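You operate a simulated robot arm through the tools that you are given. There is no shell and no other tool. Be economical: measure what you need, move in short steps, check, and stop when the job is done.

Carry out the task below with a simulated robot arm. There is one attempt and no reset: what you move stays moved.

Task
Fetch the yellow former and set it in the kit tray. Take the blue derusting block on the top of the coil bench and put it away on the top of the timber baulk. Push the cabinet door shut. Take the torque wrench with the purple grip and leave it on the belt beyond the arch. Fetch the yellow lead lug and set it on the top of the old pallets. Press the pad test key three times. Put the yellow wax tin on the shelf of the crating table. Put the grey paint brush on the top of the unit table. Take the sample pack labelled "damp" from the top of the coil bench and leave it on the shelf of the crating table. Switch the horn switch on. Stack the 70 mm height stand from the top of the old pallets on top of the 250 mm height stand. Open the top chest drawer, take the green parts tin from the open top of the red chest and leave it on top of the white pack, then shut the drawer. Any order will do. Set down upright: sample pack.

It is judged by the outcome, as a careful person would: the job done as asked, and still so three seconds after it is handed in. It fails if anything else is knocked over, pushed out of place, dropped, spilled or broken.

Robot
A 7-joint arm with a two-finger parallel gripper on a trunk, on a base that drives. Base frame: it is fixed to the floor where the robot stands at the start and does not move with it; the origin is under the middle of the robot, x ahead of it, y to its left, z up. Readings come in m, degrees, newtons and seconds.
With the tool pointing down near the work surface it reaches from about 0.1 to 0.62 m from the robot's upright axis, wherever it stands. Its first joint turns from -166.0 to 166.0 degrees. Places, roughly: belt beyond the arch [-0.9, -11.1, 1.2]; blue derusting block (9x6x5 cm) [0.9, -1.3, 0.9]; cabinet door [0.2, -12.2, 1.6]; green parts tin (7x7x6 cm) [-2.7, -13.1, 1.2]; grey paint brush (9x5x9 cm) [0.9, -2.3, 0.9]; height stand [-4, -3.5, 0.5]; horn switch [-1.7, -1.5, 1.2]; kit tray (31x25x5 cm) [1.1, -2.6, 0.9]; pad test key [1.7, -8.2, 0.9]; shelf of the crating table [0.9, -4.6, 0.3]; top chest drawer [-2.8, -13.3, 1.1]; top of the old pallets [-3.8, -3.4, 0.4]; top of the timber baulk (106x21 cm) [-6, -12.36, 0.3]; top of the unit table [-1.1, -1.3, 0.8]; torque wrench with the purple grip [-1.75, -13.75, 1]; white pack [-3, -10.75, 0.75]; yellow former [0.5, 0, 0.75]; yellow lead lug (3x12x3 cm) [0.6, -2.7, 0.9]; yellow wax tin (12x10x4 cm) [0.7, -4.9, 0.8]. Payload 3.43 kg.
The tool frame sits at the grasp point between the pads (the TCP): z along the fingers, y along the line on which they close. The tips reach 0.034 m beyond it. Largest opening 0.128 m; finger width 0.024, thickness 0.012; the body of the gripper, 0.048 by 0.13 m, starts 0.096 m behind the TCP.
Orientation is that of the tool frame in the base frame, as a unit quaternion [x, y, z, w]. With the fingers straight down and closing along the base's y, the tool's x points along the base's -x, its y along +y and its z along -z.

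Tools
- The arm moves only by the tool send_rows. Its argument "motion" is a list of rows, each an object of numbers (a shift or turn left out is 0, a gripper value left out holds the last): "wx", "wy", "wz": the turn, a rotation vector about the base's x, y, z in degrees; "dx", "dy", "dz": the shift along the base's x, y, z in m; "claw": the finger opening in m, from 0 to 0.128. In form: [{"wx": .., "wy": .., "wz": .., "dx": .., "dy": .., "dz": .., "claw": ..}, ...]. A call has 1 to 10 rows; each row shifts and turns the commanded pose from where the row before left it. A row lasts 0.2 s, in which the tool goes at most 0.05 m and 8.6 degrees; a call with a longer step from one row to the next is refused whole, and so is a gripper value outside its range. Where a pose cannot be reached the arm comes as near as it can. A force on the tool above 40 N (or 10 N above the force at the start of the call, whichever is more), or a blocked arm, ends the call early, and 0.2 s more pass. Each finger travels about 0.108 m/s and halts on what it meets, pressing with about 43 N; the grip force reading is that of the motor and also rises with nothing between the fingers. The clock runs only during rows and for 0.2 s after the last one: add rows that do not move to give the fingers time. It gives the time, the measured TCP pose, the force on the tool (base axes), the opening and the grip force at its end, in the units of the frame above (readings bear some noise), with the torque about the TCP (base axes, N m) and any sound that the robot's microphone picked up.
- Cameras (640 x 400 px; columns grow to the right, rows downward): "scene" is now at [-0.0068, 0.1159, 1.4448]; the picture's right is [-0.27, -0.96, 0.00], its down [-0.56, 0.16, -0.81] and it looks along [0.78, -0.22, -0.58] (base axes); focal length 283 px, centre (320, 200). "wrist" rides on the gripper at [0.076, -0.011, -0.16] in the tool frame; the picture's right is [0.15, 0.99, 0.00], its down [-0.88, 0.13, -0.46] and it looks along [-0.45, 0.07, 0.89] (tool axes); focal length 234 px, centre (320, 200). There is no depth. A picture from a camera that has moved, and an enlarged one, comes with that camera's place and axes in the base frame and with its lens.
- grab_frame(camera): a new picture of that camera. It takes no simulated time.
- slide_trunk(by): slides the trunk up (or, below 0, down) by that many m; the arm and the scene camera ride with it, the base frame stays. It gives what a move gives, with no picture.
- base_move(legs): drives the robot by 1 to 6 legs, each [ahead, left, turn to the left] in m, m and degrees, along the robot's own axes; the way and the turn of a leg run together, so that a leg with both is an arc; at most 1.5 m and 180 degrees a leg. The arm and the cameras ride along, it lands a little off, and it stops where it bumps. It gives what a move gives.
- head_to(pan, tilt): turns the head with the scene camera to pan (to the left, within 86 degrees either way) and tilt (down, from -29 to 69), counted from straight ahead of the robot. It gives what a move gives.
- inspect(camera, box): a new picture of the part [left, top, right, bottom] of that camera's present view, enlarged. It takes no simulated time.
- job_done(): hands the job in; it is judged then, once.

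Go step by step. Nothing tells you exact positions but the pictures and the camera data: compare them with the known pose of the tool, close in by small moves and look again before you grip or let go. The budget is 556 turns and 346 pictures, counting those below and the enlarged ones. Unless the task says otherwise, let go and move clear before handing in, and close with one line.

The tools are called after "Request:" as a command line: name --argument value ..., lists and objects as JSON in quotes. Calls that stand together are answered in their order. send_rows: Moves the arm, as the interface text tells. Its arguments: {"type":"object","properties":{"motion":{"type":"array","items":{"type":"object","properties":{"wx":{"type":"number"},"wy":{"type":"number"},"wz":{"type":"number"},"dx":{"type":"number"},"dy":{"type":"number"},"dz":{"type":"number"},"claw":{"type":"number"}}}}},"required":["motion"]} The other tools are called the same way: slide_trunk (by) slides the trunk up or down; base_move (legs) drives the base; head_to (pan, tilt) turns the head that bears the scene camera; grab_frame (camera) takes a picture; inspect (camera, box) takes an enlarged picture of a part of a camera's view; job_done () hands the job in.

At the start:

```text
time_s: 0.0
position: [0.4201, 0.0448, 1.1479]
ee_rot: [-0.001, 1.0, 0.0, 0.0]
force: [-0.4, 0.0, -0.1]
wrist_torque: [0.0, 0.0, 0.01]
finger_gap: 0.128
finger_force: 0.1
trunk travel left (down, up): [-0.15, 0.174]
robot x, y, heading: [-0.0, 0.0012, 0.2]
head pan, tilt: [-15.6, 35.5]
```

scene: 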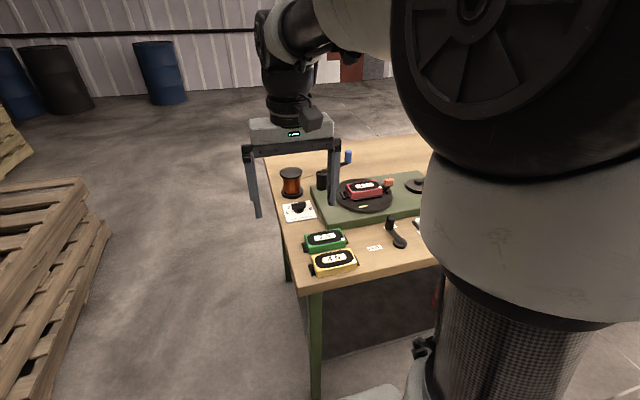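
wrist: 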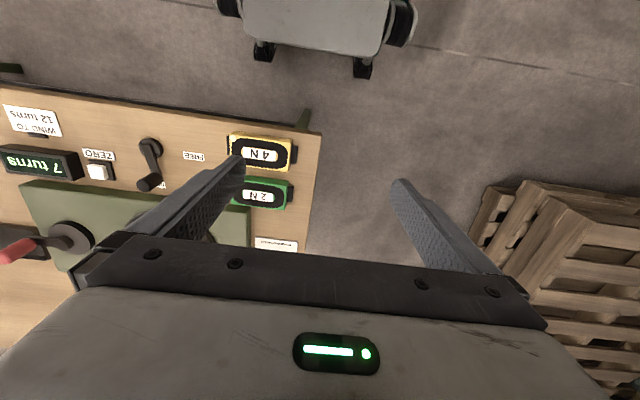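

The wrist camera shows yellow "4 N" and green "2 N" formers near the bench corner. I'll take a closer look at the bench from both cameras.

Request:
inspect --camera "scene" --box '[240, 130, 440, 290]'

Request:
inspect --camera "wrist" --box '[0, 60, 340, 280]'

```text
2.50 times, centred on (340, 210) of scene
camera zoom: at [-0.0068, 0.1159, 1.4448], right [-0.27, -0.96, 0.0], down [-0.56, 0.16, -0.81], along [0.78, -0.22, -0.58], focal length 708 px, centre (270, 175)
```

zoom: 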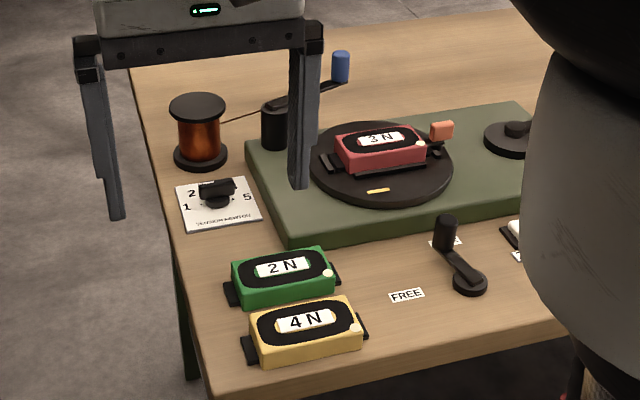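

```text
1.82 times, centred on (170, 170) of wrist
camera zoom: at [0.3446, 0.0328, 1.3075], right [-0.15, 0.99, 0.0], down [0.88, 0.13, 0.46], along [0.45, 0.07, -0.89], focal length 426 px, centre (593, 254)
```

zoom: 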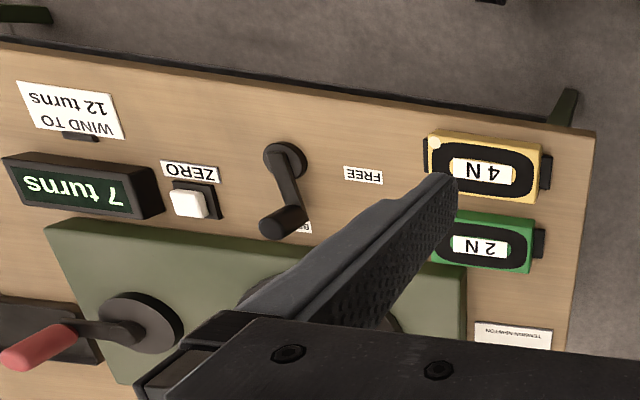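

The 4 N former triangulates to about (0.483, -0.059) with its top at z≈0.88. I'll turn the tool so it closes across the former's short side, and hover above it.

Request:
send_rows --motion '[{"wz": -8.6, "dx": 0.006, "dy": -0.01}, {"wz": -8.6, "dx": 0.006, "dy": -0.01}, {"wz": -8.6, "dx": 0.006, "dy": -0.01}, {"wz": -8.6, "dx": 0.006, "dy": -0.01}, {"wz": -8.6, "dx": 0.006, "dy": -0.01}, {"wz": -8.6, "dx": 0.006, "dy": -0.01}, {"wz": -8.6, "dx": 0.006, "dy": -0.01}, {"wz": -8.6, "dx": 0.006, "dy": -0.01}, {"wz": -8.6, "dx": 0.006, "dy": -0.01}, {"wz": -8.6, "dx": 0.006, "dy": -0.014}]'

Request:
grab_frame --camera "wrist"

```text
time_s: 2.2
position: [0.4796, -0.0594, 1.1462]
ee_rot: [0.683, 0.731, 0.001, 0.001]
force: [-0.1, 0.3, 0.4]
wrist_torque: [0.02, 0.03, -0.04]
finger_gap: 0.1279
finger_force: 0.0
trunk travel left (down, up): [-0.15, 0.174]
robot x, y, heading: [-0.0001, -0.0004, 0.2]
head pan, tilt: [-15.6, 35.5]
```

```text
341 pictures are left
camera wrist: at [0.464, 0.0149, 1.3069], right [0.98, 0.21, 0.0], down [0.19, -0.87, 0.46], along [0.1, -0.45, -0.89], focal length 234 px, centre (320, 200)
```

wrist: 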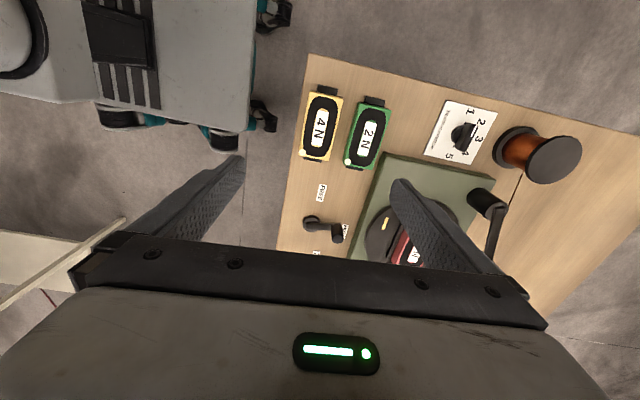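

The former is where expected. I'll come lower and look again for its orientation and the gap to the green one.

Request:
send_rows --motion '[{"dz": -0.03}, {"dz": -0.03}, {"dz": -0.03}, {"dz": -0.03}]'

Request:
grab_frame --camera "wrist"

```text
time_s: 3.2
position: [0.4825, -0.0611, 1.0249]
ee_rot: [0.682, 0.731, 0.0, 0.0]
force: [-0.8, 0.8, 0.2]
wrist_torque: [0.03, 0.03, 0.02]
finger_gap: 0.1281
finger_force: 0.0
trunk travel left (down, up): [-0.15, 0.174]
robot x, y, heading: [0.0042, -0.0036, 0.0]
head pan, tilt: [-15.6, 35.5]
```

```text
340 pictures are left
camera wrist: at [0.4653, 0.0145, 1.1867], right [0.98, 0.21, 0.0], down [0.19, -0.87, 0.46], along [0.1, -0.45, -0.89], focal length 234 px, centre (320, 200)
```

wrist: 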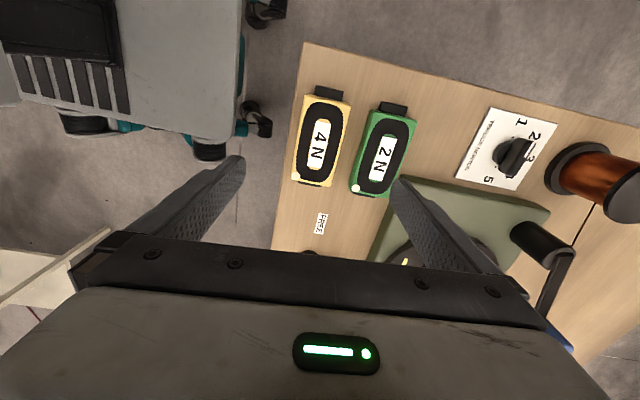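

Request:
inspect --camera "wrist" --box '[270, 70, 430, 210]'

```text
2.86 times, centred on (350, 140) of wrist
camera zoom: at [0.4653, 0.0145, 1.1867], right [0.98, 0.21, 0.0], down [0.19, -0.87, 0.46], along [0.1, -0.45, -0.89], focal length 669 px, centre (234, 371)
```

zoom: 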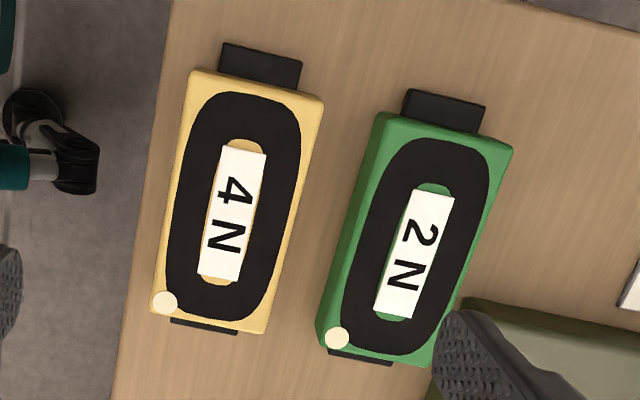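

The former spans about x 0.453–0.510, y -0.115–-0.006; the bench is at z≈0.84 and the gap to the green one about 22 mm. I'll align, narrow the fingers and descend.

Request:
send_rows --motion '[{"wz": -4.0, "dy": 0.001, "dx": -0.001, "claw": 0.068}, {"dz": -0.03}, {"dz": -0.03}, {"dz": -0.02}, {}]'

Request:
inspect --camera "wrist" --box '[200, 80, 440, 290]'

```text
time_s: 4.4
position: [0.4803, -0.0577, 0.9476]
ee_rot: [0.707, 0.707, 0.0, 0.0]
force: [-0.4, 0.4, -0.6]
wrist_torque: [0.04, 0.0, -0.01]
finger_gap: 0.0679
finger_force: 0.1
trunk travel left (down, up): [-0.15, 0.174]
robot x, y, heading: [0.0025, 0.0005, -0.0]
head pan, tilt: [-15.6, 35.5]
```

```text
1.90 times, centred on (320, 185) of wrist
camera zoom: at [0.4685, 0.0179, 1.1083], right [0.99, 0.15, 0.0], down [0.13, -0.88, 0.46], along [0.07, -0.45, -0.89], focal length 446 px, centre (320, 229)
```

zoom: 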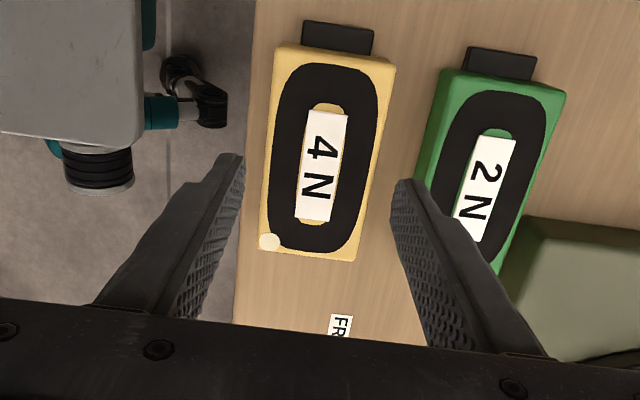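

Fingers straddle the former and the green one is clear. Descending the rest and gripping.

Request:
send_rows --motion '[{"dz": -0.025, "dx": 0.0005}, {"dz": -0.025}, {"dz": -0.016}, {}, {"claw": 0.04}, {"claw": 0.03}, {}, {}]'

Request:
grab_frame --camera "wrist"

```text
time_s: 5.2
position: [0.4836, -0.0568, 0.8936]
ee_rot: [0.707, 0.707, 0.004, 0.005]
force: [-4.9, 1.6, 21.6]
wrist_torque: [-0.03, 1.06, -0.03]
finger_gap: 0.0714
finger_force: 3.2
trunk travel left (down, up): [-0.15, 0.174]
robot x, y, heading: [0.0031, 0.0008, 0.1]
head pan, tilt: [-15.6, 35.5]
stopped in row 3: the force on the tool passed its limit at 61 N (the readings are from after the stop); the commanded pose is now the measured one
```

```text
337 pictures are left
camera wrist: at [0.4686, 0.0177, 1.0544], right [0.99, 0.15, 0.01], down [0.12, -0.88, 0.46], along [0.08, -0.45, -0.89], focal length 234 px, centre (320, 200)
```

wrist: 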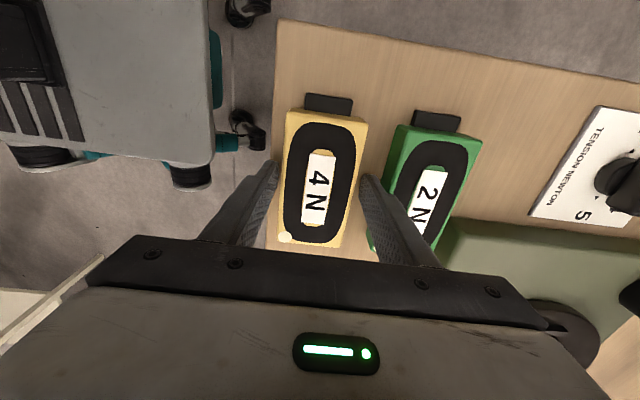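

The left finger touched something at tip height ≈0.86. I'll look closely from both cameras before going on.

Request:
inspect --camera "scene" --box '[260, 200, 400, 300]'

Request:
inspect --camera "wrist" --box '[230, 80, 430, 260]'

```text
4.00 times, centred on (330, 250) of scene
camera zoom: at [-0.0086, 0.1162, 1.4451], right [-0.27, -0.96, 0.0], down [-0.56, 0.16, -0.81], along [0.78, -0.22, -0.58], focal length 1133 px, centre (280, 0)
```

zoom: 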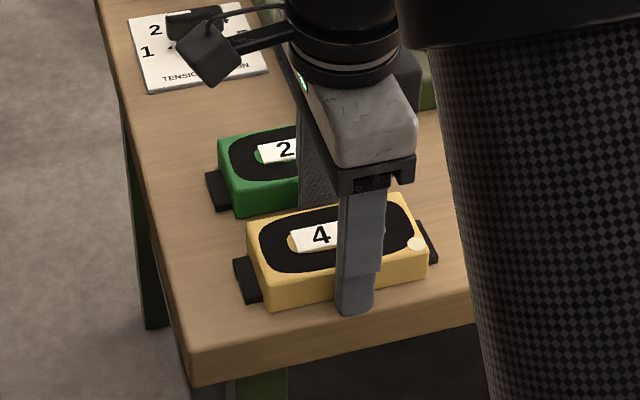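

```text
2.22 times, centred on (330, 170) of wrist
camera zoom: at [0.4686, 0.0177, 1.0544], right [0.99, 0.15, 0.01], down [0.12, -0.88, 0.46], along [0.08, -0.45, -0.89], focal length 520 px, centre (298, 267)
```

zoom: 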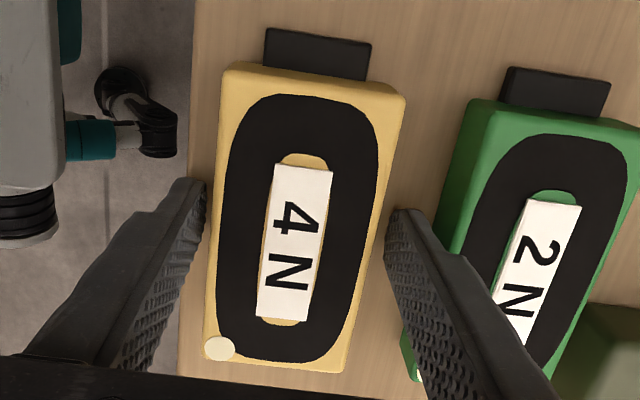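

The left fingertip is simply on the bench (bench z≈0.858), and the fingers straddle the former. I'll rise 4 mm and close.

Request:
send_rows --motion '[{"dz": 0.005, "dx": -0.002}, {"claw": 0.05}, {"claw": 0.03}, {"claw": 0.03}, {"claw": 0.03}]'

```text
time_s: 6.4
position: [0.4804, -0.0577, 0.8969]
ee_rot: [0.707, 0.707, 0.003, 0.004]
force: [-0.1, -0.1, 0.5]
wrist_torque: [-0.03, 0.04, 0.02]
finger_gap: 0.0572
finger_force: 43.8
trunk travel left (down, up): [-0.15, 0.174]
robot x, y, heading: [0.0027, -0.0013, -0.0]
head pan, tilt: [-15.6, 35.5]
```

Gripped at 57 mm, matching the former's width. Lifting.

Request:
send_rows --motion '[{"dz": 0.03}, {"dz": 0.04}, {"dz": 0.04}, {"dz": 0.04}, {"dz": 0.04}, {"dz": 0.04}]'

Request:
head_to --pan -80 --tilt 20

Request:
grab_frame --camera "wrist"

Request:
grab_frame --camera "scene"

```text
time_s: 7.8
position: [0.4822, -0.0583, 1.1261]
ee_rot: [0.708, 0.707, 0.002, 0.004]
force: [0.0, -0.9, -0.8]
wrist_torque: [-0.03, 0.0, 0.03]
finger_gap: 0.0572
finger_force: 43.2
trunk travel left (down, up): [-0.15, 0.174]
robot x, y, heading: [0.0007, -0.0014, -0.2]
head pan, tilt: [-15.6, 35.5]
```

```text
time_s: 9.1
position: [0.4817, -0.0563, 1.1258]
ee_rot: [0.707, 0.707, 0.003, 0.003]
force: [-0.4, 0.2, -1.3]
wrist_torque: [0.02, 0.01, -0.01]
finger_gap: 0.0576
finger_force: 43.2
trunk travel left (down, up): [-0.15, 0.174]
robot x, y, heading: [-0.0015, -0.0014, 0.2]
head pan, tilt: [-80.0, 20.0]
```

```text
334 pictures are left
camera wrist: at [0.4694, 0.018, 1.2857], right [0.99, 0.15, 0.01], down [0.13, -0.88, 0.46], along [0.07, -0.45, -0.89], focal length 234 px, centre (320, 200)
```

wrist: 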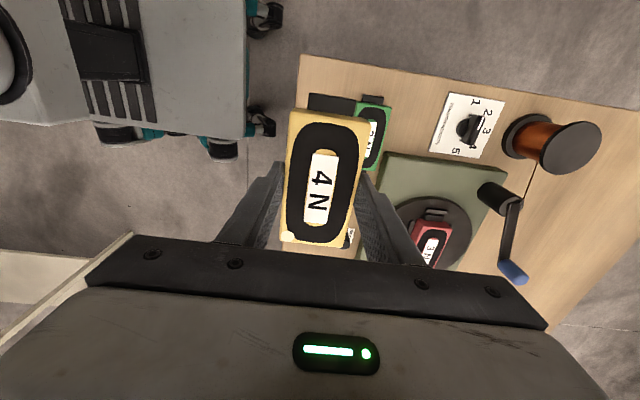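

```text
333 pictures are left
camera scene: at [-0.075, 0.0478, 1.4694], right [-0.98, -0.17, 0.0], down [-0.06, 0.34, -0.94], along [0.16, -0.93, -0.34], focal length 283 px, centre (320, 200)
```

scene: 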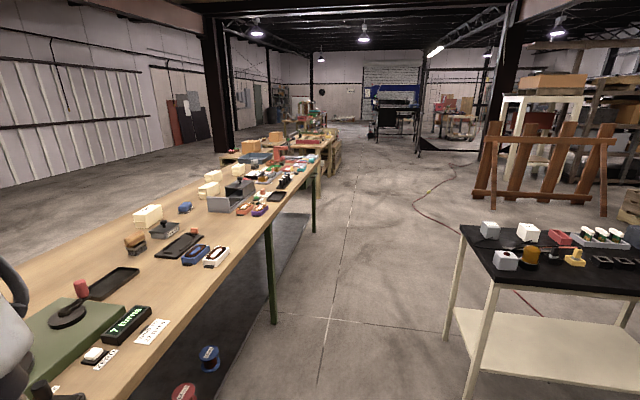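

The bench runs along −y to my right with an open aisle, and the unit table edge is at x≈-0.57. I'll retract the arm a little and strafe right along the bench with the former.

Request:
send_rows --motion '[{"dx": -0.03, "dz": 0.02}, {"dx": -0.03, "dz": 0.02}, {"dx": -0.03}, {"dx": -0.03}]'

Request:
base_move --legs '[[0, -1.2, 0]]'

Request:
head_to --pan -40 --tilt 25

Request:
grab_frame --camera "scene"

```text
time_s: 10.1
position: [0.3608, -0.0583, 1.1668]
ee_rot: [0.707, 0.707, 0.003, 0.004]
force: [1.5, -0.4, -0.8]
wrist_torque: [-0.02, 0.01, -0.01]
finger_gap: 0.0575
finger_force: 42.9
trunk travel left (down, up): [-0.15, 0.174]
robot x, y, heading: [-0.0002, -0.0005, -0.0]
head pan, tilt: [-80.0, 20.0]
```

```text
time_s: 22.1
position: [0.3687, -1.2705, 1.1668]
ee_rot: [0.703, 0.712, 0.003, 0.003]
force: [0.3, 0.4, -1.5]
wrist_torque: [0.0, 0.03, -0.04]
finger_gap: 0.0572
finger_force: 42.3
trunk travel left (down, up): [-0.15, 0.174]
robot x, y, heading: [0.0086, -1.2149, 1.0]
head pan, tilt: [-80.0, 20.0]
```

```text
time_s: 23.1
position: [0.371, -1.2702, 1.1664]
ee_rot: [0.702, 0.712, 0.004, 0.003]
force: [0.4, 1.3, -1.6]
wrist_torque: [0.0, -0.01, 0.0]
finger_gap: 0.0574
finger_force: 42.5
trunk travel left (down, up): [-0.15, 0.174]
robot x, y, heading: [0.0063, -1.2156, 0.8]
head pan, tilt: [-40.0, 25.0]
```

```text
332 pictures are left
camera scene: at [-0.0143, -1.1371, 1.4613], right [-0.63, -0.77, 0.0], down [-0.33, 0.27, -0.91], along [0.7, -0.57, -0.42], focal length 283 px, centre (320, 200)
```

scene: 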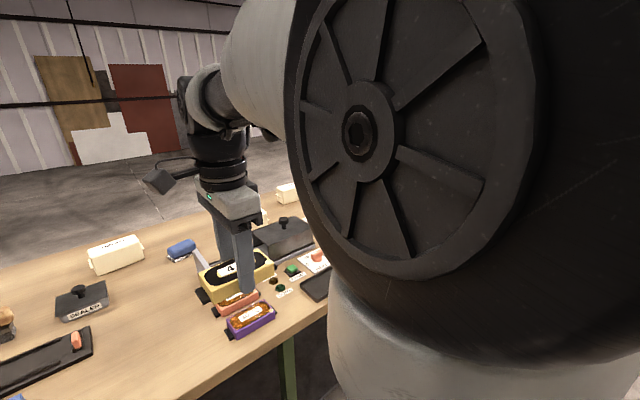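

I see blue block, sealer and packs on the bench. The arm hides the area to the right, so I'll strafe on toward y≈-2.3 and look.

Request:
base_move --legs '[[0, -1.05, -0.8]]'

Request:
head_to --pan 10 --tilt 30

Request:
grab_frame --camera "scene"

Request:
grab_frame --camera "wrist"

```text
time_s: 33.6
position: [0.3648, -2.3368, 1.1665]
ee_rot: [0.713, 0.701, 0.004, 0.003]
force: [-0.8, -0.1, -2.0]
wrist_torque: [0.01, 0.0, -0.02]
finger_gap: 0.057
finger_force: 43.4
trunk travel left (down, up): [-0.15, 0.174]
robot x, y, heading: [0.0048, -2.2724, -0.9]
head pan, tilt: [-40.0, 25.0]
```

```text
time_s: 34.8
position: [0.3644, -2.3361, 1.1675]
ee_rot: [0.713, 0.701, 0.003, 0.003]
force: [-0.1, 0.4, -1.9]
wrist_torque: [0.01, -0.04, -0.01]
finger_gap: 0.0575
finger_force: 43.1
trunk travel left (down, up): [-0.15, 0.174]
robot x, y, heading: [0.0064, -2.2732, -0.9]
head pan, tilt: [10.0, 30.0]
```

```text
331 pictures are left
camera scene: at [0.0056, -2.1177, 1.4534], right [0.16, -0.99, 0.0], down [-0.49, -0.08, -0.87], along [0.86, 0.14, -0.5], focal length 283 px, centre (320, 200)
```

scene: 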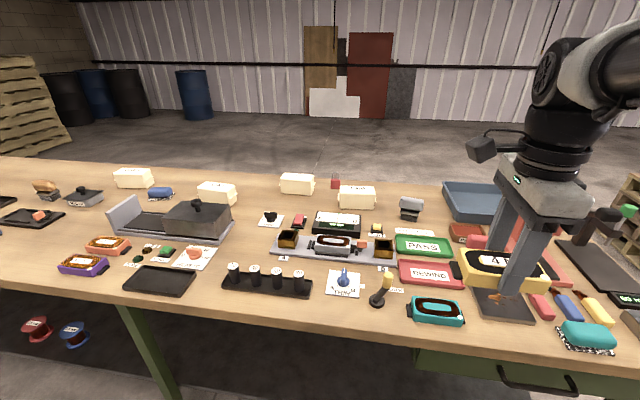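

```text
330 pictures are left
camera wrist: at [0.3534, -2.2612, 1.3267], right [0.99, 0.13, 0.01], down [0.11, -0.88, 0.46], along [0.07, -0.45, -0.89], focal length 234 px, centre (320, 200)
```

wrist: 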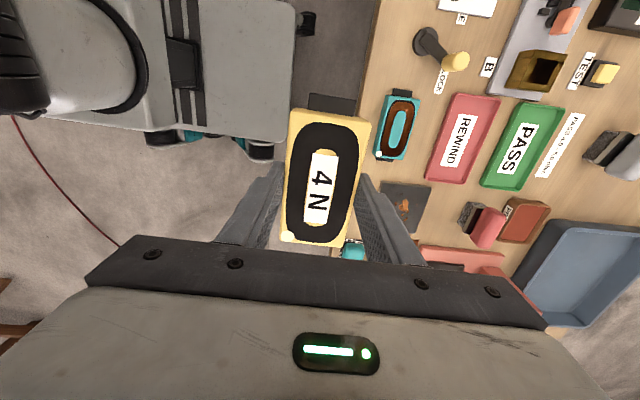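

Now I see the kit tray (blue, about (1.11,-2.61)), the grey brush (about (0.98,-2.31)) and the yellow lug; the tray lies toward the far side of the bench. Before deciding on a side, I'll look at my own base and the surroundings.

Request:
head_to --pan 30 --tilt 69

Request:
grab_frame --camera "scene"

Request:
head_to --pan 80 --tilt 20

Request:
grab_frame --camera "scene"

```text
time_s: 35.8
position: [0.366, -2.3365, 1.1668]
ee_rot: [0.713, 0.701, 0.004, 0.003]
force: [0.6, -0.6, -1.7]
wrist_torque: [0.02, 0.02, -0.01]
finger_gap: 0.0573
finger_force: 42.8
trunk travel left (down, up): [-0.15, 0.174]
robot x, y, heading: [0.0042, -2.2744, -0.7]
head pan, tilt: [30.0, 68.8]
```

```text
329 pictures are left
camera scene: at [-0.0348, -2.1048, 1.4019], right [0.49, -0.87, 0.0], down [-0.81, -0.45, -0.36], along [0.32, 0.18, -0.93], focal length 283 px, centre (320, 200)
```

scene: 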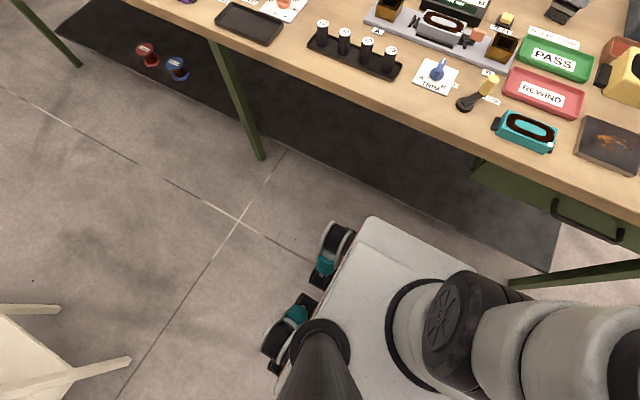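

```text
time_s: 37.0
position: [0.3644, -2.3359, 1.1663]
ee_rot: [0.713, 0.701, 0.003, 0.002]
force: [0.1, -0.5, -1.1]
wrist_torque: [-0.01, 0.05, 0.02]
finger_gap: 0.0571
finger_force: 43.2
trunk travel left (down, up): [-0.15, 0.174]
robot x, y, heading: [0.0042, -2.2745, -0.7]
head pan, tilt: [80.0, 20.0]
```

```text
328 pictures are left
camera scene: at [-0.066, -2.0405, 1.4693], right [0.98, -0.19, 0.0], down [-0.07, -0.34, -0.94], along [0.18, 0.92, -0.34], focal length 283 px, centre (320, 200)
```

scene: 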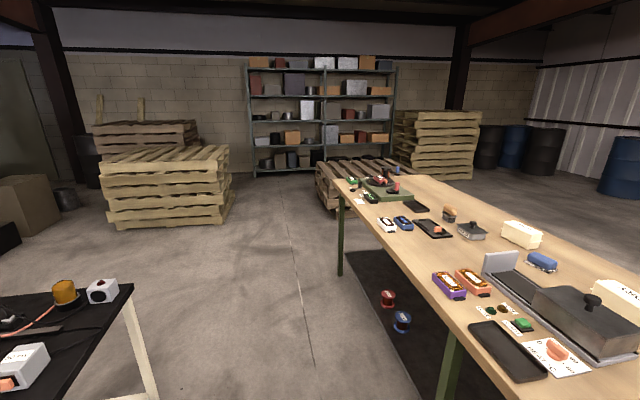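

The base deck is lower than the bench top, so its nose could go under in places. The tray is easier from the far side, so I'll check for a passage at the bench's other end.

Request:
head_to --pan -75 --tilt 20

Request:
grab_frame --camera "scene"

```text
time_s: 39.4
position: [0.3653, -2.3359, 1.1671]
ee_rot: [0.713, 0.701, 0.003, 0.003]
force: [0.3, 0.5, -1.9]
wrist_torque: [0.02, -0.01, -0.01]
finger_gap: 0.0574
finger_force: 42.8
trunk travel left (down, up): [-0.15, 0.174]
robot x, y, heading: [0.0073, -2.2751, -0.8]
head pan, tilt: [-75.0, 20.0]
```

```text
327 pictures are left
camera scene: at [-0.061, -2.2223, 1.4694], right [-0.97, -0.24, 0.0], down [-0.08, 0.33, -0.94], along [0.23, -0.91, -0.34], focal length 283 px, centre (320, 200)
```

scene: 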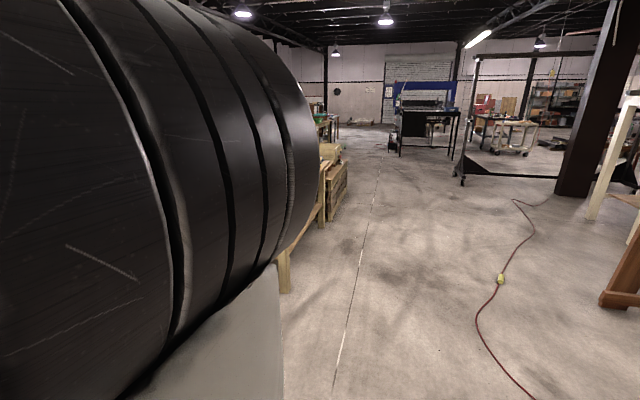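

The arm blocks the view; I'll strafe further to the bench's end and look ahead there.

Request:
base_move --legs '[[0, -1.3, 0.8]]'

Request:
head_to --pan 10 --tilt 30

Request:
grab_frame --camera "scene"

Request:
grab_frame --camera "wrist"

```text
time_s: 52.1
position: [0.3542, -3.6338, 1.1676]
ee_rot: [0.708, 0.706, 0.002, 0.003]
force: [0.0, -0.6, -2.1]
wrist_torque: [-0.02, -0.03, 0.0]
finger_gap: 0.0573
finger_force: 42.8
trunk travel left (down, up): [-0.15, 0.174]
robot x, y, heading: [-0.0062, -3.5731, -0.4]
head pan, tilt: [-75.0, 20.0]
```

```text
time_s: 53.7
position: [0.3553, -3.6333, 1.166]
ee_rot: [0.707, 0.707, 0.003, 0.003]
force: [-0.6, 0.3, -1.8]
wrist_torque: [0.02, 0.0, -0.02]
finger_gap: 0.0573
finger_force: 42.6
trunk travel left (down, up): [-0.15, 0.174]
robot x, y, heading: [-0.0049, -3.577, -0.1]
head pan, tilt: [10.0, 30.0]
```

```text
326 pictures are left
camera scene: at [-0.0078, -3.42, 1.4534], right [0.17, -0.99, 0.0], down [-0.49, -0.09, -0.87], along [0.85, 0.15, -0.5], focal length 283 px, centre (320, 200)
```

scene: 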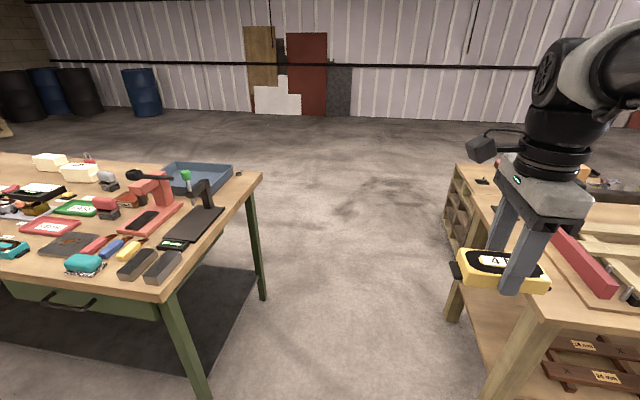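

```text
325 pictures are left
camera wrist: at [0.3421, -3.5581, 1.3267], right [0.99, 0.14, 0.01], down [0.12, -0.88, 0.46], along [0.07, -0.45, -0.89], focal length 234 px, centre (320, 200)
```

wrist: 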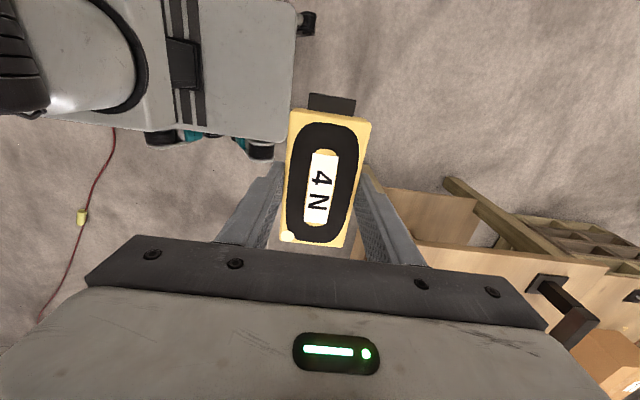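

The bench ends at y≈-2.92 and the crating table begins at y≈-3.88, leaving a ~0.96 m passage. I'll drive through it at y≈-3.4 to get behind the bench.

Request:
base_move --legs '[[0, 0.18, 0.1], [1.2, 0, 0], [0.55, 0, 0]]'

Request:
head_to --pan 80 --tilt 30

Request:
grab_frame --camera "scene"

```text
time_s: 64.7
position: [2.1257, -3.5047, 1.1668]
ee_rot: [0.719, 0.695, 0.003, 0.003]
force: [0.4, 0.4, -1.2]
wrist_torque: [0.0, -0.01, -0.01]
finger_gap: 0.0574
finger_force: 42.9
trunk travel left (down, up): [-0.15, 0.174]
robot x, y, heading: [1.7683, -3.4365, -2.0]
head pan, tilt: [10.0, 30.0]
```

```text
time_s: 66.1
position: [2.1254, -3.5047, 1.1666]
ee_rot: [0.719, 0.695, 0.003, 0.002]
force: [-0.3, 0.1, -1.5]
wrist_torque: [0.01, -0.01, 0.03]
finger_gap: 0.0573
finger_force: 42.9
trunk travel left (down, up): [-0.15, 0.174]
robot x, y, heading: [1.7661, -3.4334, -1.9]
head pan, tilt: [80.0, 30.0]
```

```text
324 pictures are left
camera scene: at [1.6992, -3.2041, 1.4534], right [0.98, -0.21, 0.0], down [-0.1, -0.49, -0.87], along [0.18, 0.85, -0.5], focal length 283 px, centre (320, 200)
```

scene: 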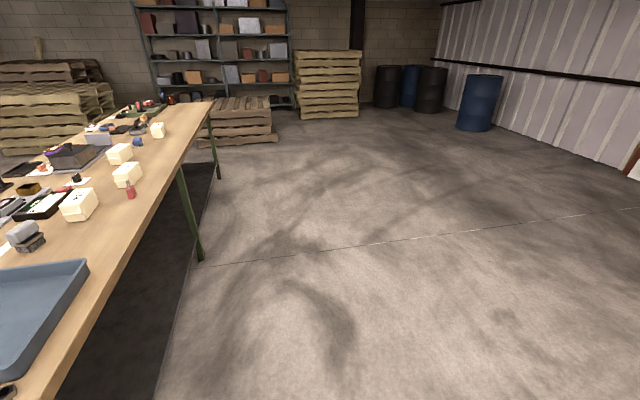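

Clear floor behind the bench. I'll strafe left and turn to face the bench.

Request:
base_move --legs '[[0.1, 0.75, 0], [0, 0, 91], [0, 0, 91]]'

Request:
head_to --pan 0 --tilt 35

Request:
grab_frame --camera "scene"

Request:
grab_frame --camera "wrist"

```text
time_s: 81.4
position: [1.5341, -2.6227, 1.1657]
ee_rot: [-0.688, 0.725, 0.003, -0.004]
force: [-0.1, 0.0, -1.8]
wrist_torque: [0.01, -0.02, -0.01]
finger_gap: 0.0571
finger_force: 42.9
trunk travel left (down, up): [-0.15, 0.174]
robot x, y, heading: [1.8945, -2.6998, 177.3]
head pan, tilt: [80.0, 30.0]
```

```text
time_s: 83.0
position: [1.5357, -2.6229, 1.1666]
ee_rot: [-0.688, 0.726, 0.003, -0.003]
force: [-0.4, -0.5, -1.1]
wrist_torque: [-0.01, 0.01, -0.01]
finger_gap: 0.0571
finger_force: 43.5
trunk travel left (down, up): [-0.15, 0.174]
robot x, y, heading: [1.8904, -2.697, 176.8]
head pan, tilt: [0.0, 35.0]
```

```text
323 pictures are left
camera scene: at [1.8853, -2.8397, 1.4456], right [0.05, 1.0, 0.0], down [0.57, -0.03, -0.82], along [-0.82, 0.04, -0.57], focal length 283 px, centre (320, 200)
```

scene: 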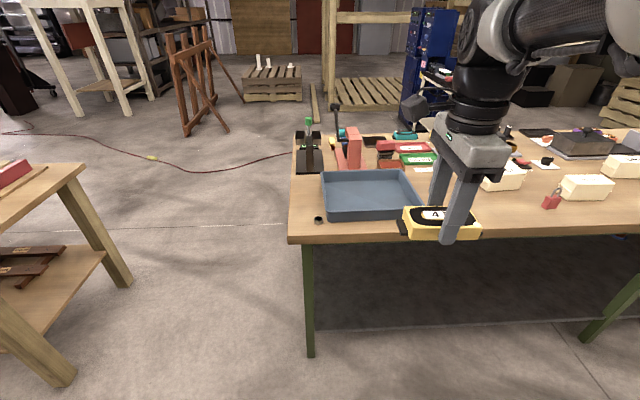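

```text
322 pictures are left
camera wrist: at [1.5433, -2.6998, 1.3266], right [-1.0, -0.09, 0.01], down [-0.08, 0.89, 0.46], along [-0.05, 0.45, -0.89], focal length 234 px, centre (320, 200)
```

wrist: 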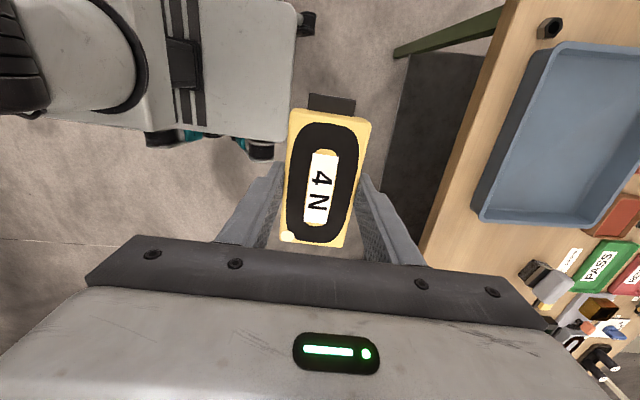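

The empty tray spans about x 0.93–1.18, y −2.78–−2.48. I'll drive forward 0.3 m and then bring the former over its centre.

Request:
base_move --legs '[[0.3, 0, 0]]'

Request:
send_rows --motion '[{"dx": -0.045, "dz": -0.01}, {"dx": -0.045, "dz": -0.01}, {"dx": -0.045, "dz": -0.01}, {"dx": -0.035, "dz": -0.01, "dy": -0.02}]'

Request:
grab_frame --camera "wrist"

Request:
grab_frame --camera "scene"

```text
time_s: 85.0
position: [1.2381, -2.6092, 1.1661]
ee_rot: [-0.689, 0.725, 0.003, -0.003]
force: [0.0, 0.1, -2.3]
wrist_torque: [-0.01, -0.01, 0.03]
finger_gap: 0.0572
finger_force: 43.4
trunk travel left (down, up): [-0.15, 0.174]
robot x, y, heading: [1.593, -2.6812, 177.3]
head pan, tilt: [0.0, 35.0]
```

```text
time_s: 86.0
position: [1.0661, -2.6294, 1.1276]
ee_rot: [-0.688, 0.725, 0.003, -0.003]
force: [0.7, -0.6, -2.4]
wrist_torque: [-0.01, 0.03, -0.02]
finger_gap: 0.0571
finger_force: 43.4
trunk travel left (down, up): [-0.15, 0.174]
robot x, y, heading: [1.6001, -2.6826, 177.0]
head pan, tilt: [0.0, 35.0]
```

```text
321 pictures are left
camera wrist: at [1.0752, -2.7063, 1.2871], right [-1.0, -0.1, 0.01], down [-0.08, 0.89, 0.46], along [-0.05, 0.45, -0.89], focal length 234 px, centre (320, 200)
```

wrist: 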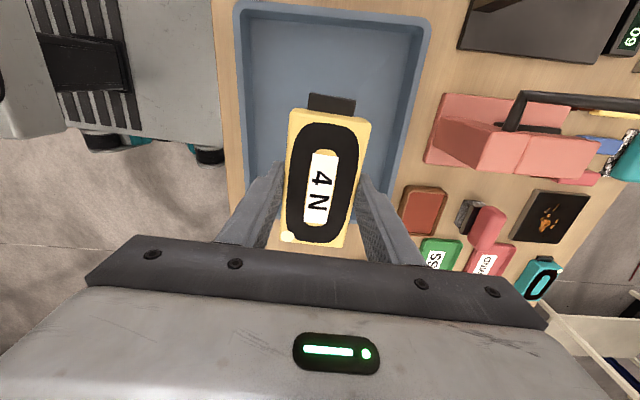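

```text
320 pictures are left
camera scene: at [1.5878, -2.8243, 1.4455], right [0.05, 1.0, 0.0], down [0.57, -0.03, -0.82], along [-0.82, 0.04, -0.57], focal length 283 px, centre (320, 200)
```

scene: 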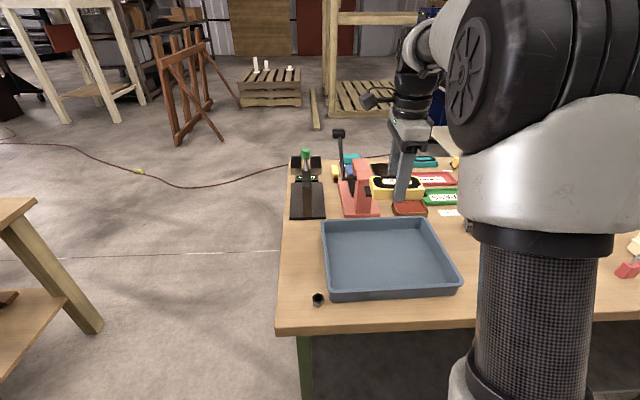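

The former is centred over the tray. Lowering it toward the tray floor.

Request:
send_rows --motion '[{"dz": -0.045}, {"dz": -0.045}, {"dz": -0.045}, {"dz": -0.04}, {"dz": -0.02}, {"dz": -0.01}, {"dz": -0.008}, {}]'

```text
time_s: 87.8
position: [1.0683, -2.6285, 0.9139]
ee_rot: [-0.69, 0.724, 0.003, -0.003]
force: [-0.4, -0.2, -1.2]
wrist_torque: [0.02, 0.0, -0.02]
finger_gap: 0.0572
finger_force: 43.1
trunk travel left (down, up): [-0.15, 0.174]
robot x, y, heading: [1.5966, -2.6864, 177.0]
head pan, tilt: [0.0, 35.0]
```

Request:
send_rows --motion '[{"dz": -0.004}, {"dz": -0.004}, {"dz": -0.003}, {}]'

Request:
inspect --camera "scene" --box '[300, 190, 480, 310]'

```text
time_s: 88.8
position: [1.066, -2.6294, 0.9026]
ee_rot: [-0.689, 0.725, 0.003, -0.003]
force: [0.2, -0.1, -2.2]
wrist_torque: [0.0, -0.01, 0.01]
finger_gap: 0.0574
finger_force: 43.2
trunk travel left (down, up): [-0.15, 0.174]
robot x, y, heading: [1.5959, -2.6839, 177.1]
head pan, tilt: [0.0, 35.0]
```

```text
3.33 times, centred on (390, 250) of scene
camera zoom: at [1.5879, -2.8244, 1.4456], right [0.05, 1.0, 0.0], down [0.57, -0.03, -0.82], along [-0.82, 0.04, -0.57], focal length 944 px, centre (87, 33)
```

zoom: 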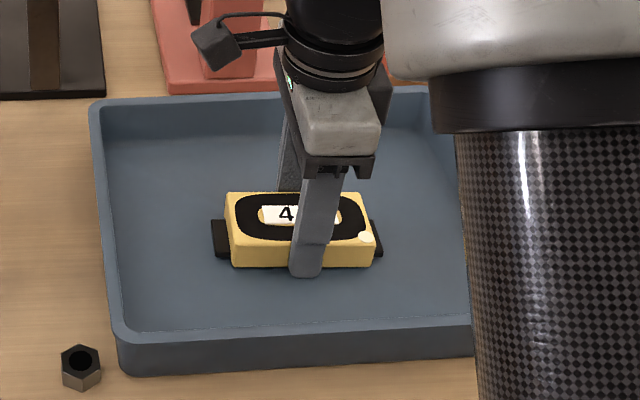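

Request:
send_rows --motion '[{"dz": -0.003}, {"dz": -0.003}, {}]'

```text
time_s: 89.6
position: [1.0673, -2.6278, 0.8995]
ee_rot: [-0.689, 0.725, 0.005, -0.005]
force: [2.8, 2.7, 26.1]
wrist_torque: [0.24, -0.85, 0.05]
finger_gap: 0.0574
finger_force: 42.9
trunk travel left (down, up): [-0.15, 0.174]
robot x, y, heading: [1.5969, -2.6813, 177.2]
head pan, tilt: [0.0, 35.0]
```

Contact with the tray floor. Releasing and rising.

Request:
send_rows --motion '[{"dz": 0.001, "claw": 0.07}, {"claw": 0.085}, {}, {"dz": 0.04}, {"dz": 0.045}, {"dz": 0.045}, {"dz": 0.045}, {"dz": 0.03}]'

Request:
grab_frame --camera "wrist"

```text
time_s: 91.4
position: [1.0674, -2.6282, 1.1024]
ee_rot: [-0.689, 0.725, 0.002, -0.003]
force: [-0.4, 0.1, -0.2]
wrist_torque: [0.0, 0.0, -0.02]
finger_gap: 0.0851
finger_force: 0.1
trunk travel left (down, up): [-0.15, 0.174]
robot x, y, heading: [1.595, -2.6817, 177.2]
head pan, tilt: [0.0, 35.0]
```

```text
318 pictures are left
camera wrist: at [1.0758, -2.7044, 1.2623], right [-1.0, -0.1, 0.01], down [-0.08, 0.89, 0.46], along [-0.05, 0.45, -0.89], focal length 234 px, centre (320, 200)
```

wrist: 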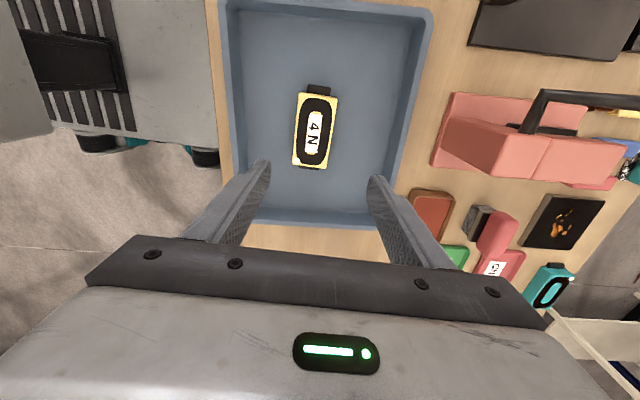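

The former sits in the tray. Next the grey brush: strafing right (toward +y) and looking.

Request:
base_move --legs '[[0.0, -0.33, 2]]'

Request:
grab_frame --camera "wrist"

Request:
grab_frame --camera "scene"

```text
time_s: 95.2
position: [1.0771, -2.3127, 1.1031]
ee_rot: [-0.701, 0.713, 0.003, -0.003]
force: [0.5, 0.3, 0.3]
wrist_torque: [0.03, -0.01, 0.01]
finger_gap: 0.085
finger_force: 0.0
trunk travel left (down, up): [-0.15, 0.174]
robot x, y, heading: [1.606, -2.3509, 179.0]
head pan, tilt: [0.0, 35.0]
```

```text
317 pictures are left
camera wrist: at [1.0878, -2.3901, 1.262], right [-0.99, -0.13, 0.01], down [-0.11, 0.88, 0.46], along [-0.07, 0.45, -0.89], focal length 234 px, centre (320, 200)
```

wrist: 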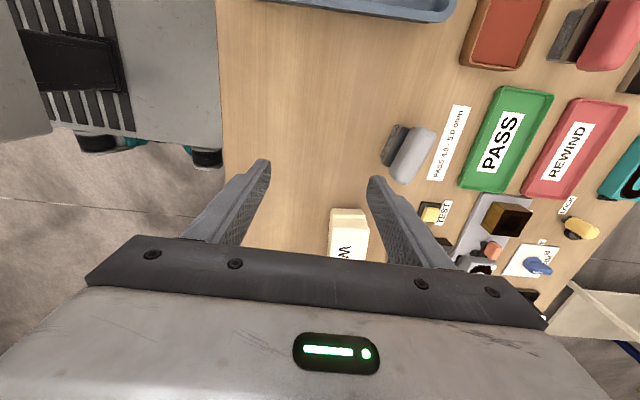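

```text
316 pictures are left
camera scene: at [1.6038, -2.4927, 1.4456], right [0.02, 1.0, 0.0], down [0.57, -0.01, -0.82], along [-0.82, 0.01, -0.57], focal length 283 px, centre (320, 200)
```

scene: 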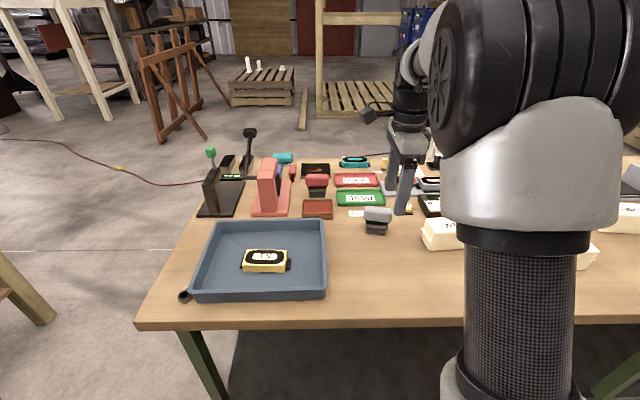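

Request:
inspect --camera "scene" --box '[330, 180, 430, 250]'

Request:
inspect --camera "wrist" --box '[330, 80, 490, 210]'

```text
5.71 times, centred on (380, 215) of scene
camera zoom: at [1.6038, -2.4927, 1.4456], right [0.02, 1.0, 0.0], down [0.57, -0.01, -0.82], along [-0.82, 0.01, -0.57], focal length 1618 px, centre (-23, 114)
```

zoom: 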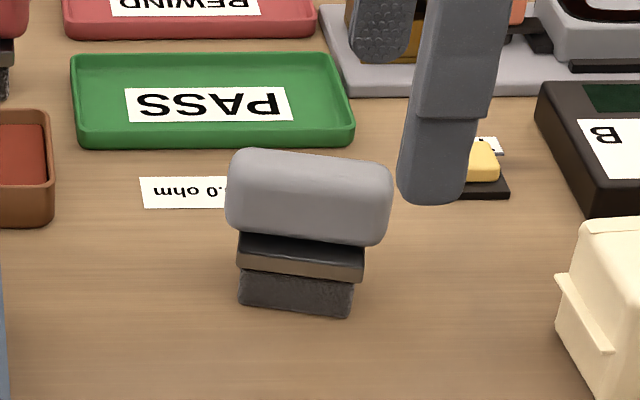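

```text
3.08 times, centred on (410, 145) of wrist
camera zoom: at [1.0878, -2.3901, 1.262], right [-0.99, -0.13, 0.01], down [-0.11, 0.88, 0.46], along [-0.07, 0.45, -0.89], focal length 720 px, centre (43, 369)
```

zoom: 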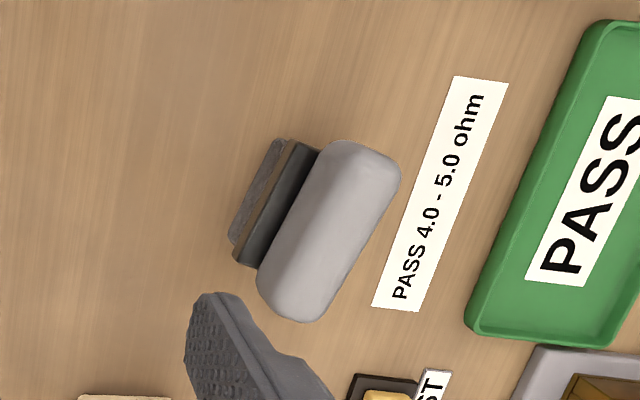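

The brush handle is centred at about (0.94, −2.312, z≈0.93), its length along y, so the current finger direction suits. I'll move 5 cm closer, then go over it.

Request:
base_move --legs '[[0.05, 0, 0]]'

Request:
send_rows --motion '[{"dx": -0.03, "dz": -0.02}, {"dx": -0.03, "dz": -0.02}, {"dx": -0.024, "dz": -0.02}, {}]'

Request:
grab_frame --camera "wrist"

```text
time_s: 96.1
position: [1.0257, -2.3119, 1.1023]
ee_rot: [-0.701, 0.713, 0.004, -0.003]
force: [1.1, -0.5, 0.3]
wrist_torque: [-0.01, 0.03, 0.03]
finger_gap: 0.085
finger_force: 0.0
trunk travel left (down, up): [-0.15, 0.174]
robot x, y, heading: [1.5541, -2.3533, 179.1]
head pan, tilt: [0.0, 35.0]
```

```text
time_s: 97.1
position: [0.9416, -2.313, 1.0399]
ee_rot: [-0.701, 0.713, 0.003, -0.003]
force: [-0.7, 0.8, 0.0]
wrist_torque: [0.03, -0.04, -0.02]
finger_gap: 0.085
finger_force: 0.1
trunk travel left (down, up): [-0.15, 0.174]
robot x, y, heading: [1.5572, -2.3525, 179.2]
head pan, tilt: [0.0, 35.0]
```

```text
313 pictures are left
camera wrist: at [0.9527, -2.3897, 1.2003], right [-0.99, -0.13, 0.01], down [-0.11, 0.88, 0.46], along [-0.07, 0.45, -0.89], focal length 234 px, centre (320, 200)
```

wrist: 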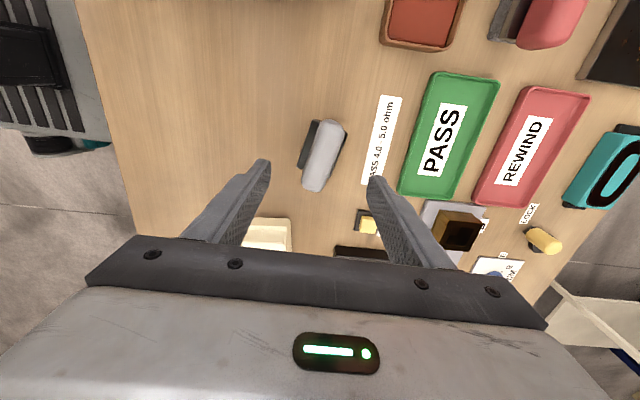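

Request:
send_rows --motion '[{"dx": -0.005, "dz": -0.04}, {"dz": -0.04}, {"dz": -0.036}, {"claw": 0.06}, {"claw": 0.04}, {"claw": 0.02}, {"claw": 0.02}, {}]'

Request:
grab_frame --camera "wrist"

```text
time_s: 98.9
position: [0.9381, -2.3127, 0.9224]
ee_rot: [-0.701, 0.713, 0.002, -0.004]
force: [0.9, 0.0, 0.0]
wrist_torque: [0.0, -0.01, 0.0]
finger_gap: 0.0481
finger_force: 43.2
trunk travel left (down, up): [-0.15, 0.174]
robot x, y, heading: [1.5538, -2.3512, 179.0]
head pan, tilt: [0.0, 35.0]
```

```text
312 pictures are left
camera wrist: at [0.9488, -2.3897, 1.0838], right [-0.99, -0.13, 0.01], down [-0.11, 0.88, 0.46], along [-0.07, 0.45, -0.89], focal length 234 px, centre (320, 200)
```

wrist: 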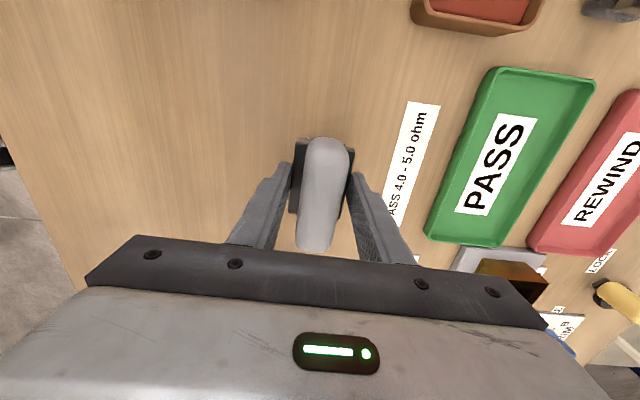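

Gripped at 48 mm. Lifting and retracting; also viewing the sample packs for their labels.

Request:
send_rows --motion '[{"dz": 0.02}, {"dz": 0.04}, {"dz": 0.045}, {"dz": 0.045}, {"dz": 0.045}, {"dz": 0.045, "dx": 0.03}, {"dx": 0.045}, {"dx": 0.045}, {"dx": 0.045}]'

Request:
base_move --legs '[[-0.25, 0, 0]]'

Request:
head_to --pan -45 --tilt 28

Request:
grab_frame --camera "scene"

Request:
grab_frame --camera "wrist"

```text
refused: row 6 steps farther than a row can; nothing moved
```

```text
time_s: 100.7
position: [1.1898, -2.318, 0.9234]
ee_rot: [-0.702, 0.712, 0.003, -0.003]
force: [0.6, 0.5, -0.3]
wrist_torque: [-0.02, 0.03, 0.01]
finger_gap: 0.0484
finger_force: 42.5
trunk travel left (down, up): [-0.15, 0.174]
robot x, y, heading: [1.8078, -2.3524, 179.0]
head pan, tilt: [0.0, 35.0]
```

```text
time_s: 101.8
position: [1.1902, -2.3188, 0.9243]
ee_rot: [-0.702, 0.712, 0.003, -0.003]
force: [-0.2, 0.2, -0.5]
wrist_torque: [-0.02, -0.02, -0.02]
finger_gap: 0.048
finger_force: 43.2
trunk travel left (down, up): [-0.15, 0.174]
robot x, y, heading: [1.808, -2.3579, 179.3]
head pan, tilt: [-45.0, 28.0]
```

```text
311 pictures are left
camera scene: at [1.8311, -2.4318, 1.4565], right [0.72, 0.7, 0.0], down [0.33, -0.34, -0.88], along [-0.62, 0.63, -0.47], focal length 283 px, centre (320, 200)
```

scene: 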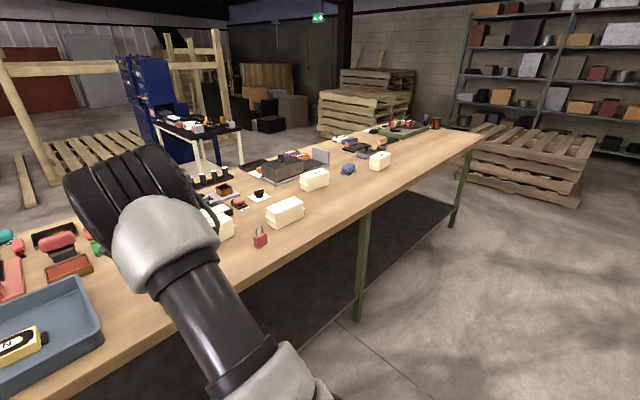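

```text
310 pictures are left
camera wrist: at [1.2012, -2.395, 1.0838], right [-0.99, -0.13, 0.01], down [-0.11, 0.88, 0.46], along [-0.07, 0.45, -0.89], focal length 234 px, centre (320, 200)
```

wrist: 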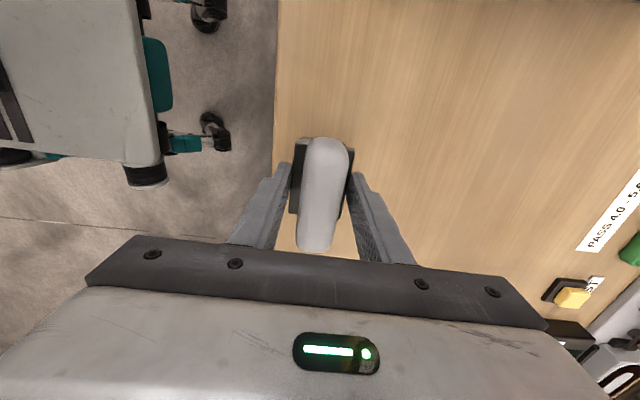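

The lift rows were refused, so the brush slid along the clear bench to x≈1.19 — nothing was touched. Lifting it properly now.

Request:
send_rows --motion '[{"dz": 0.02}, {"dz": 0.04}, {"dz": 0.045}, {"dz": 0.045}, {"dz": 0.045}, {"dz": 0.03, "dx": 0.03}, {"dx": 0.045}, {"dx": 0.045}]'

Request:
inspect --camera "scene" --box '[200, 140, 420, 260]'

```text
time_s: 103.6
position: [1.313, -2.3185, 1.1485]
ee_rot: [-0.702, 0.712, 0.003, -0.004]
force: [0.0, 0.1, -1.3]
wrist_torque: [-0.01, 0.01, 0.02]
finger_gap: 0.0483
finger_force: 42.9
trunk travel left (down, up): [-0.15, 0.174]
robot x, y, heading: [1.8097, -2.3576, 179.4]
head pan, tilt: [-45.0, 28.0]
```

```text
2.91 times, centred on (310, 200) of scene
camera zoom: at [1.8312, -2.4317, 1.4565], right [0.72, 0.7, 0.0], down [0.33, -0.34, -0.88], along [-0.61, 0.63, -0.47], focal length 824 px, centre (349, 200)
```

zoom: 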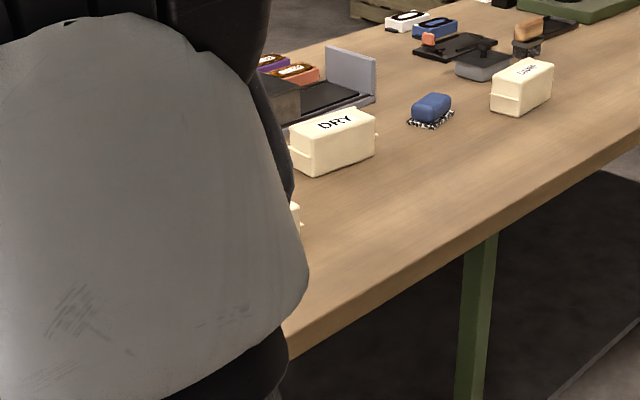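

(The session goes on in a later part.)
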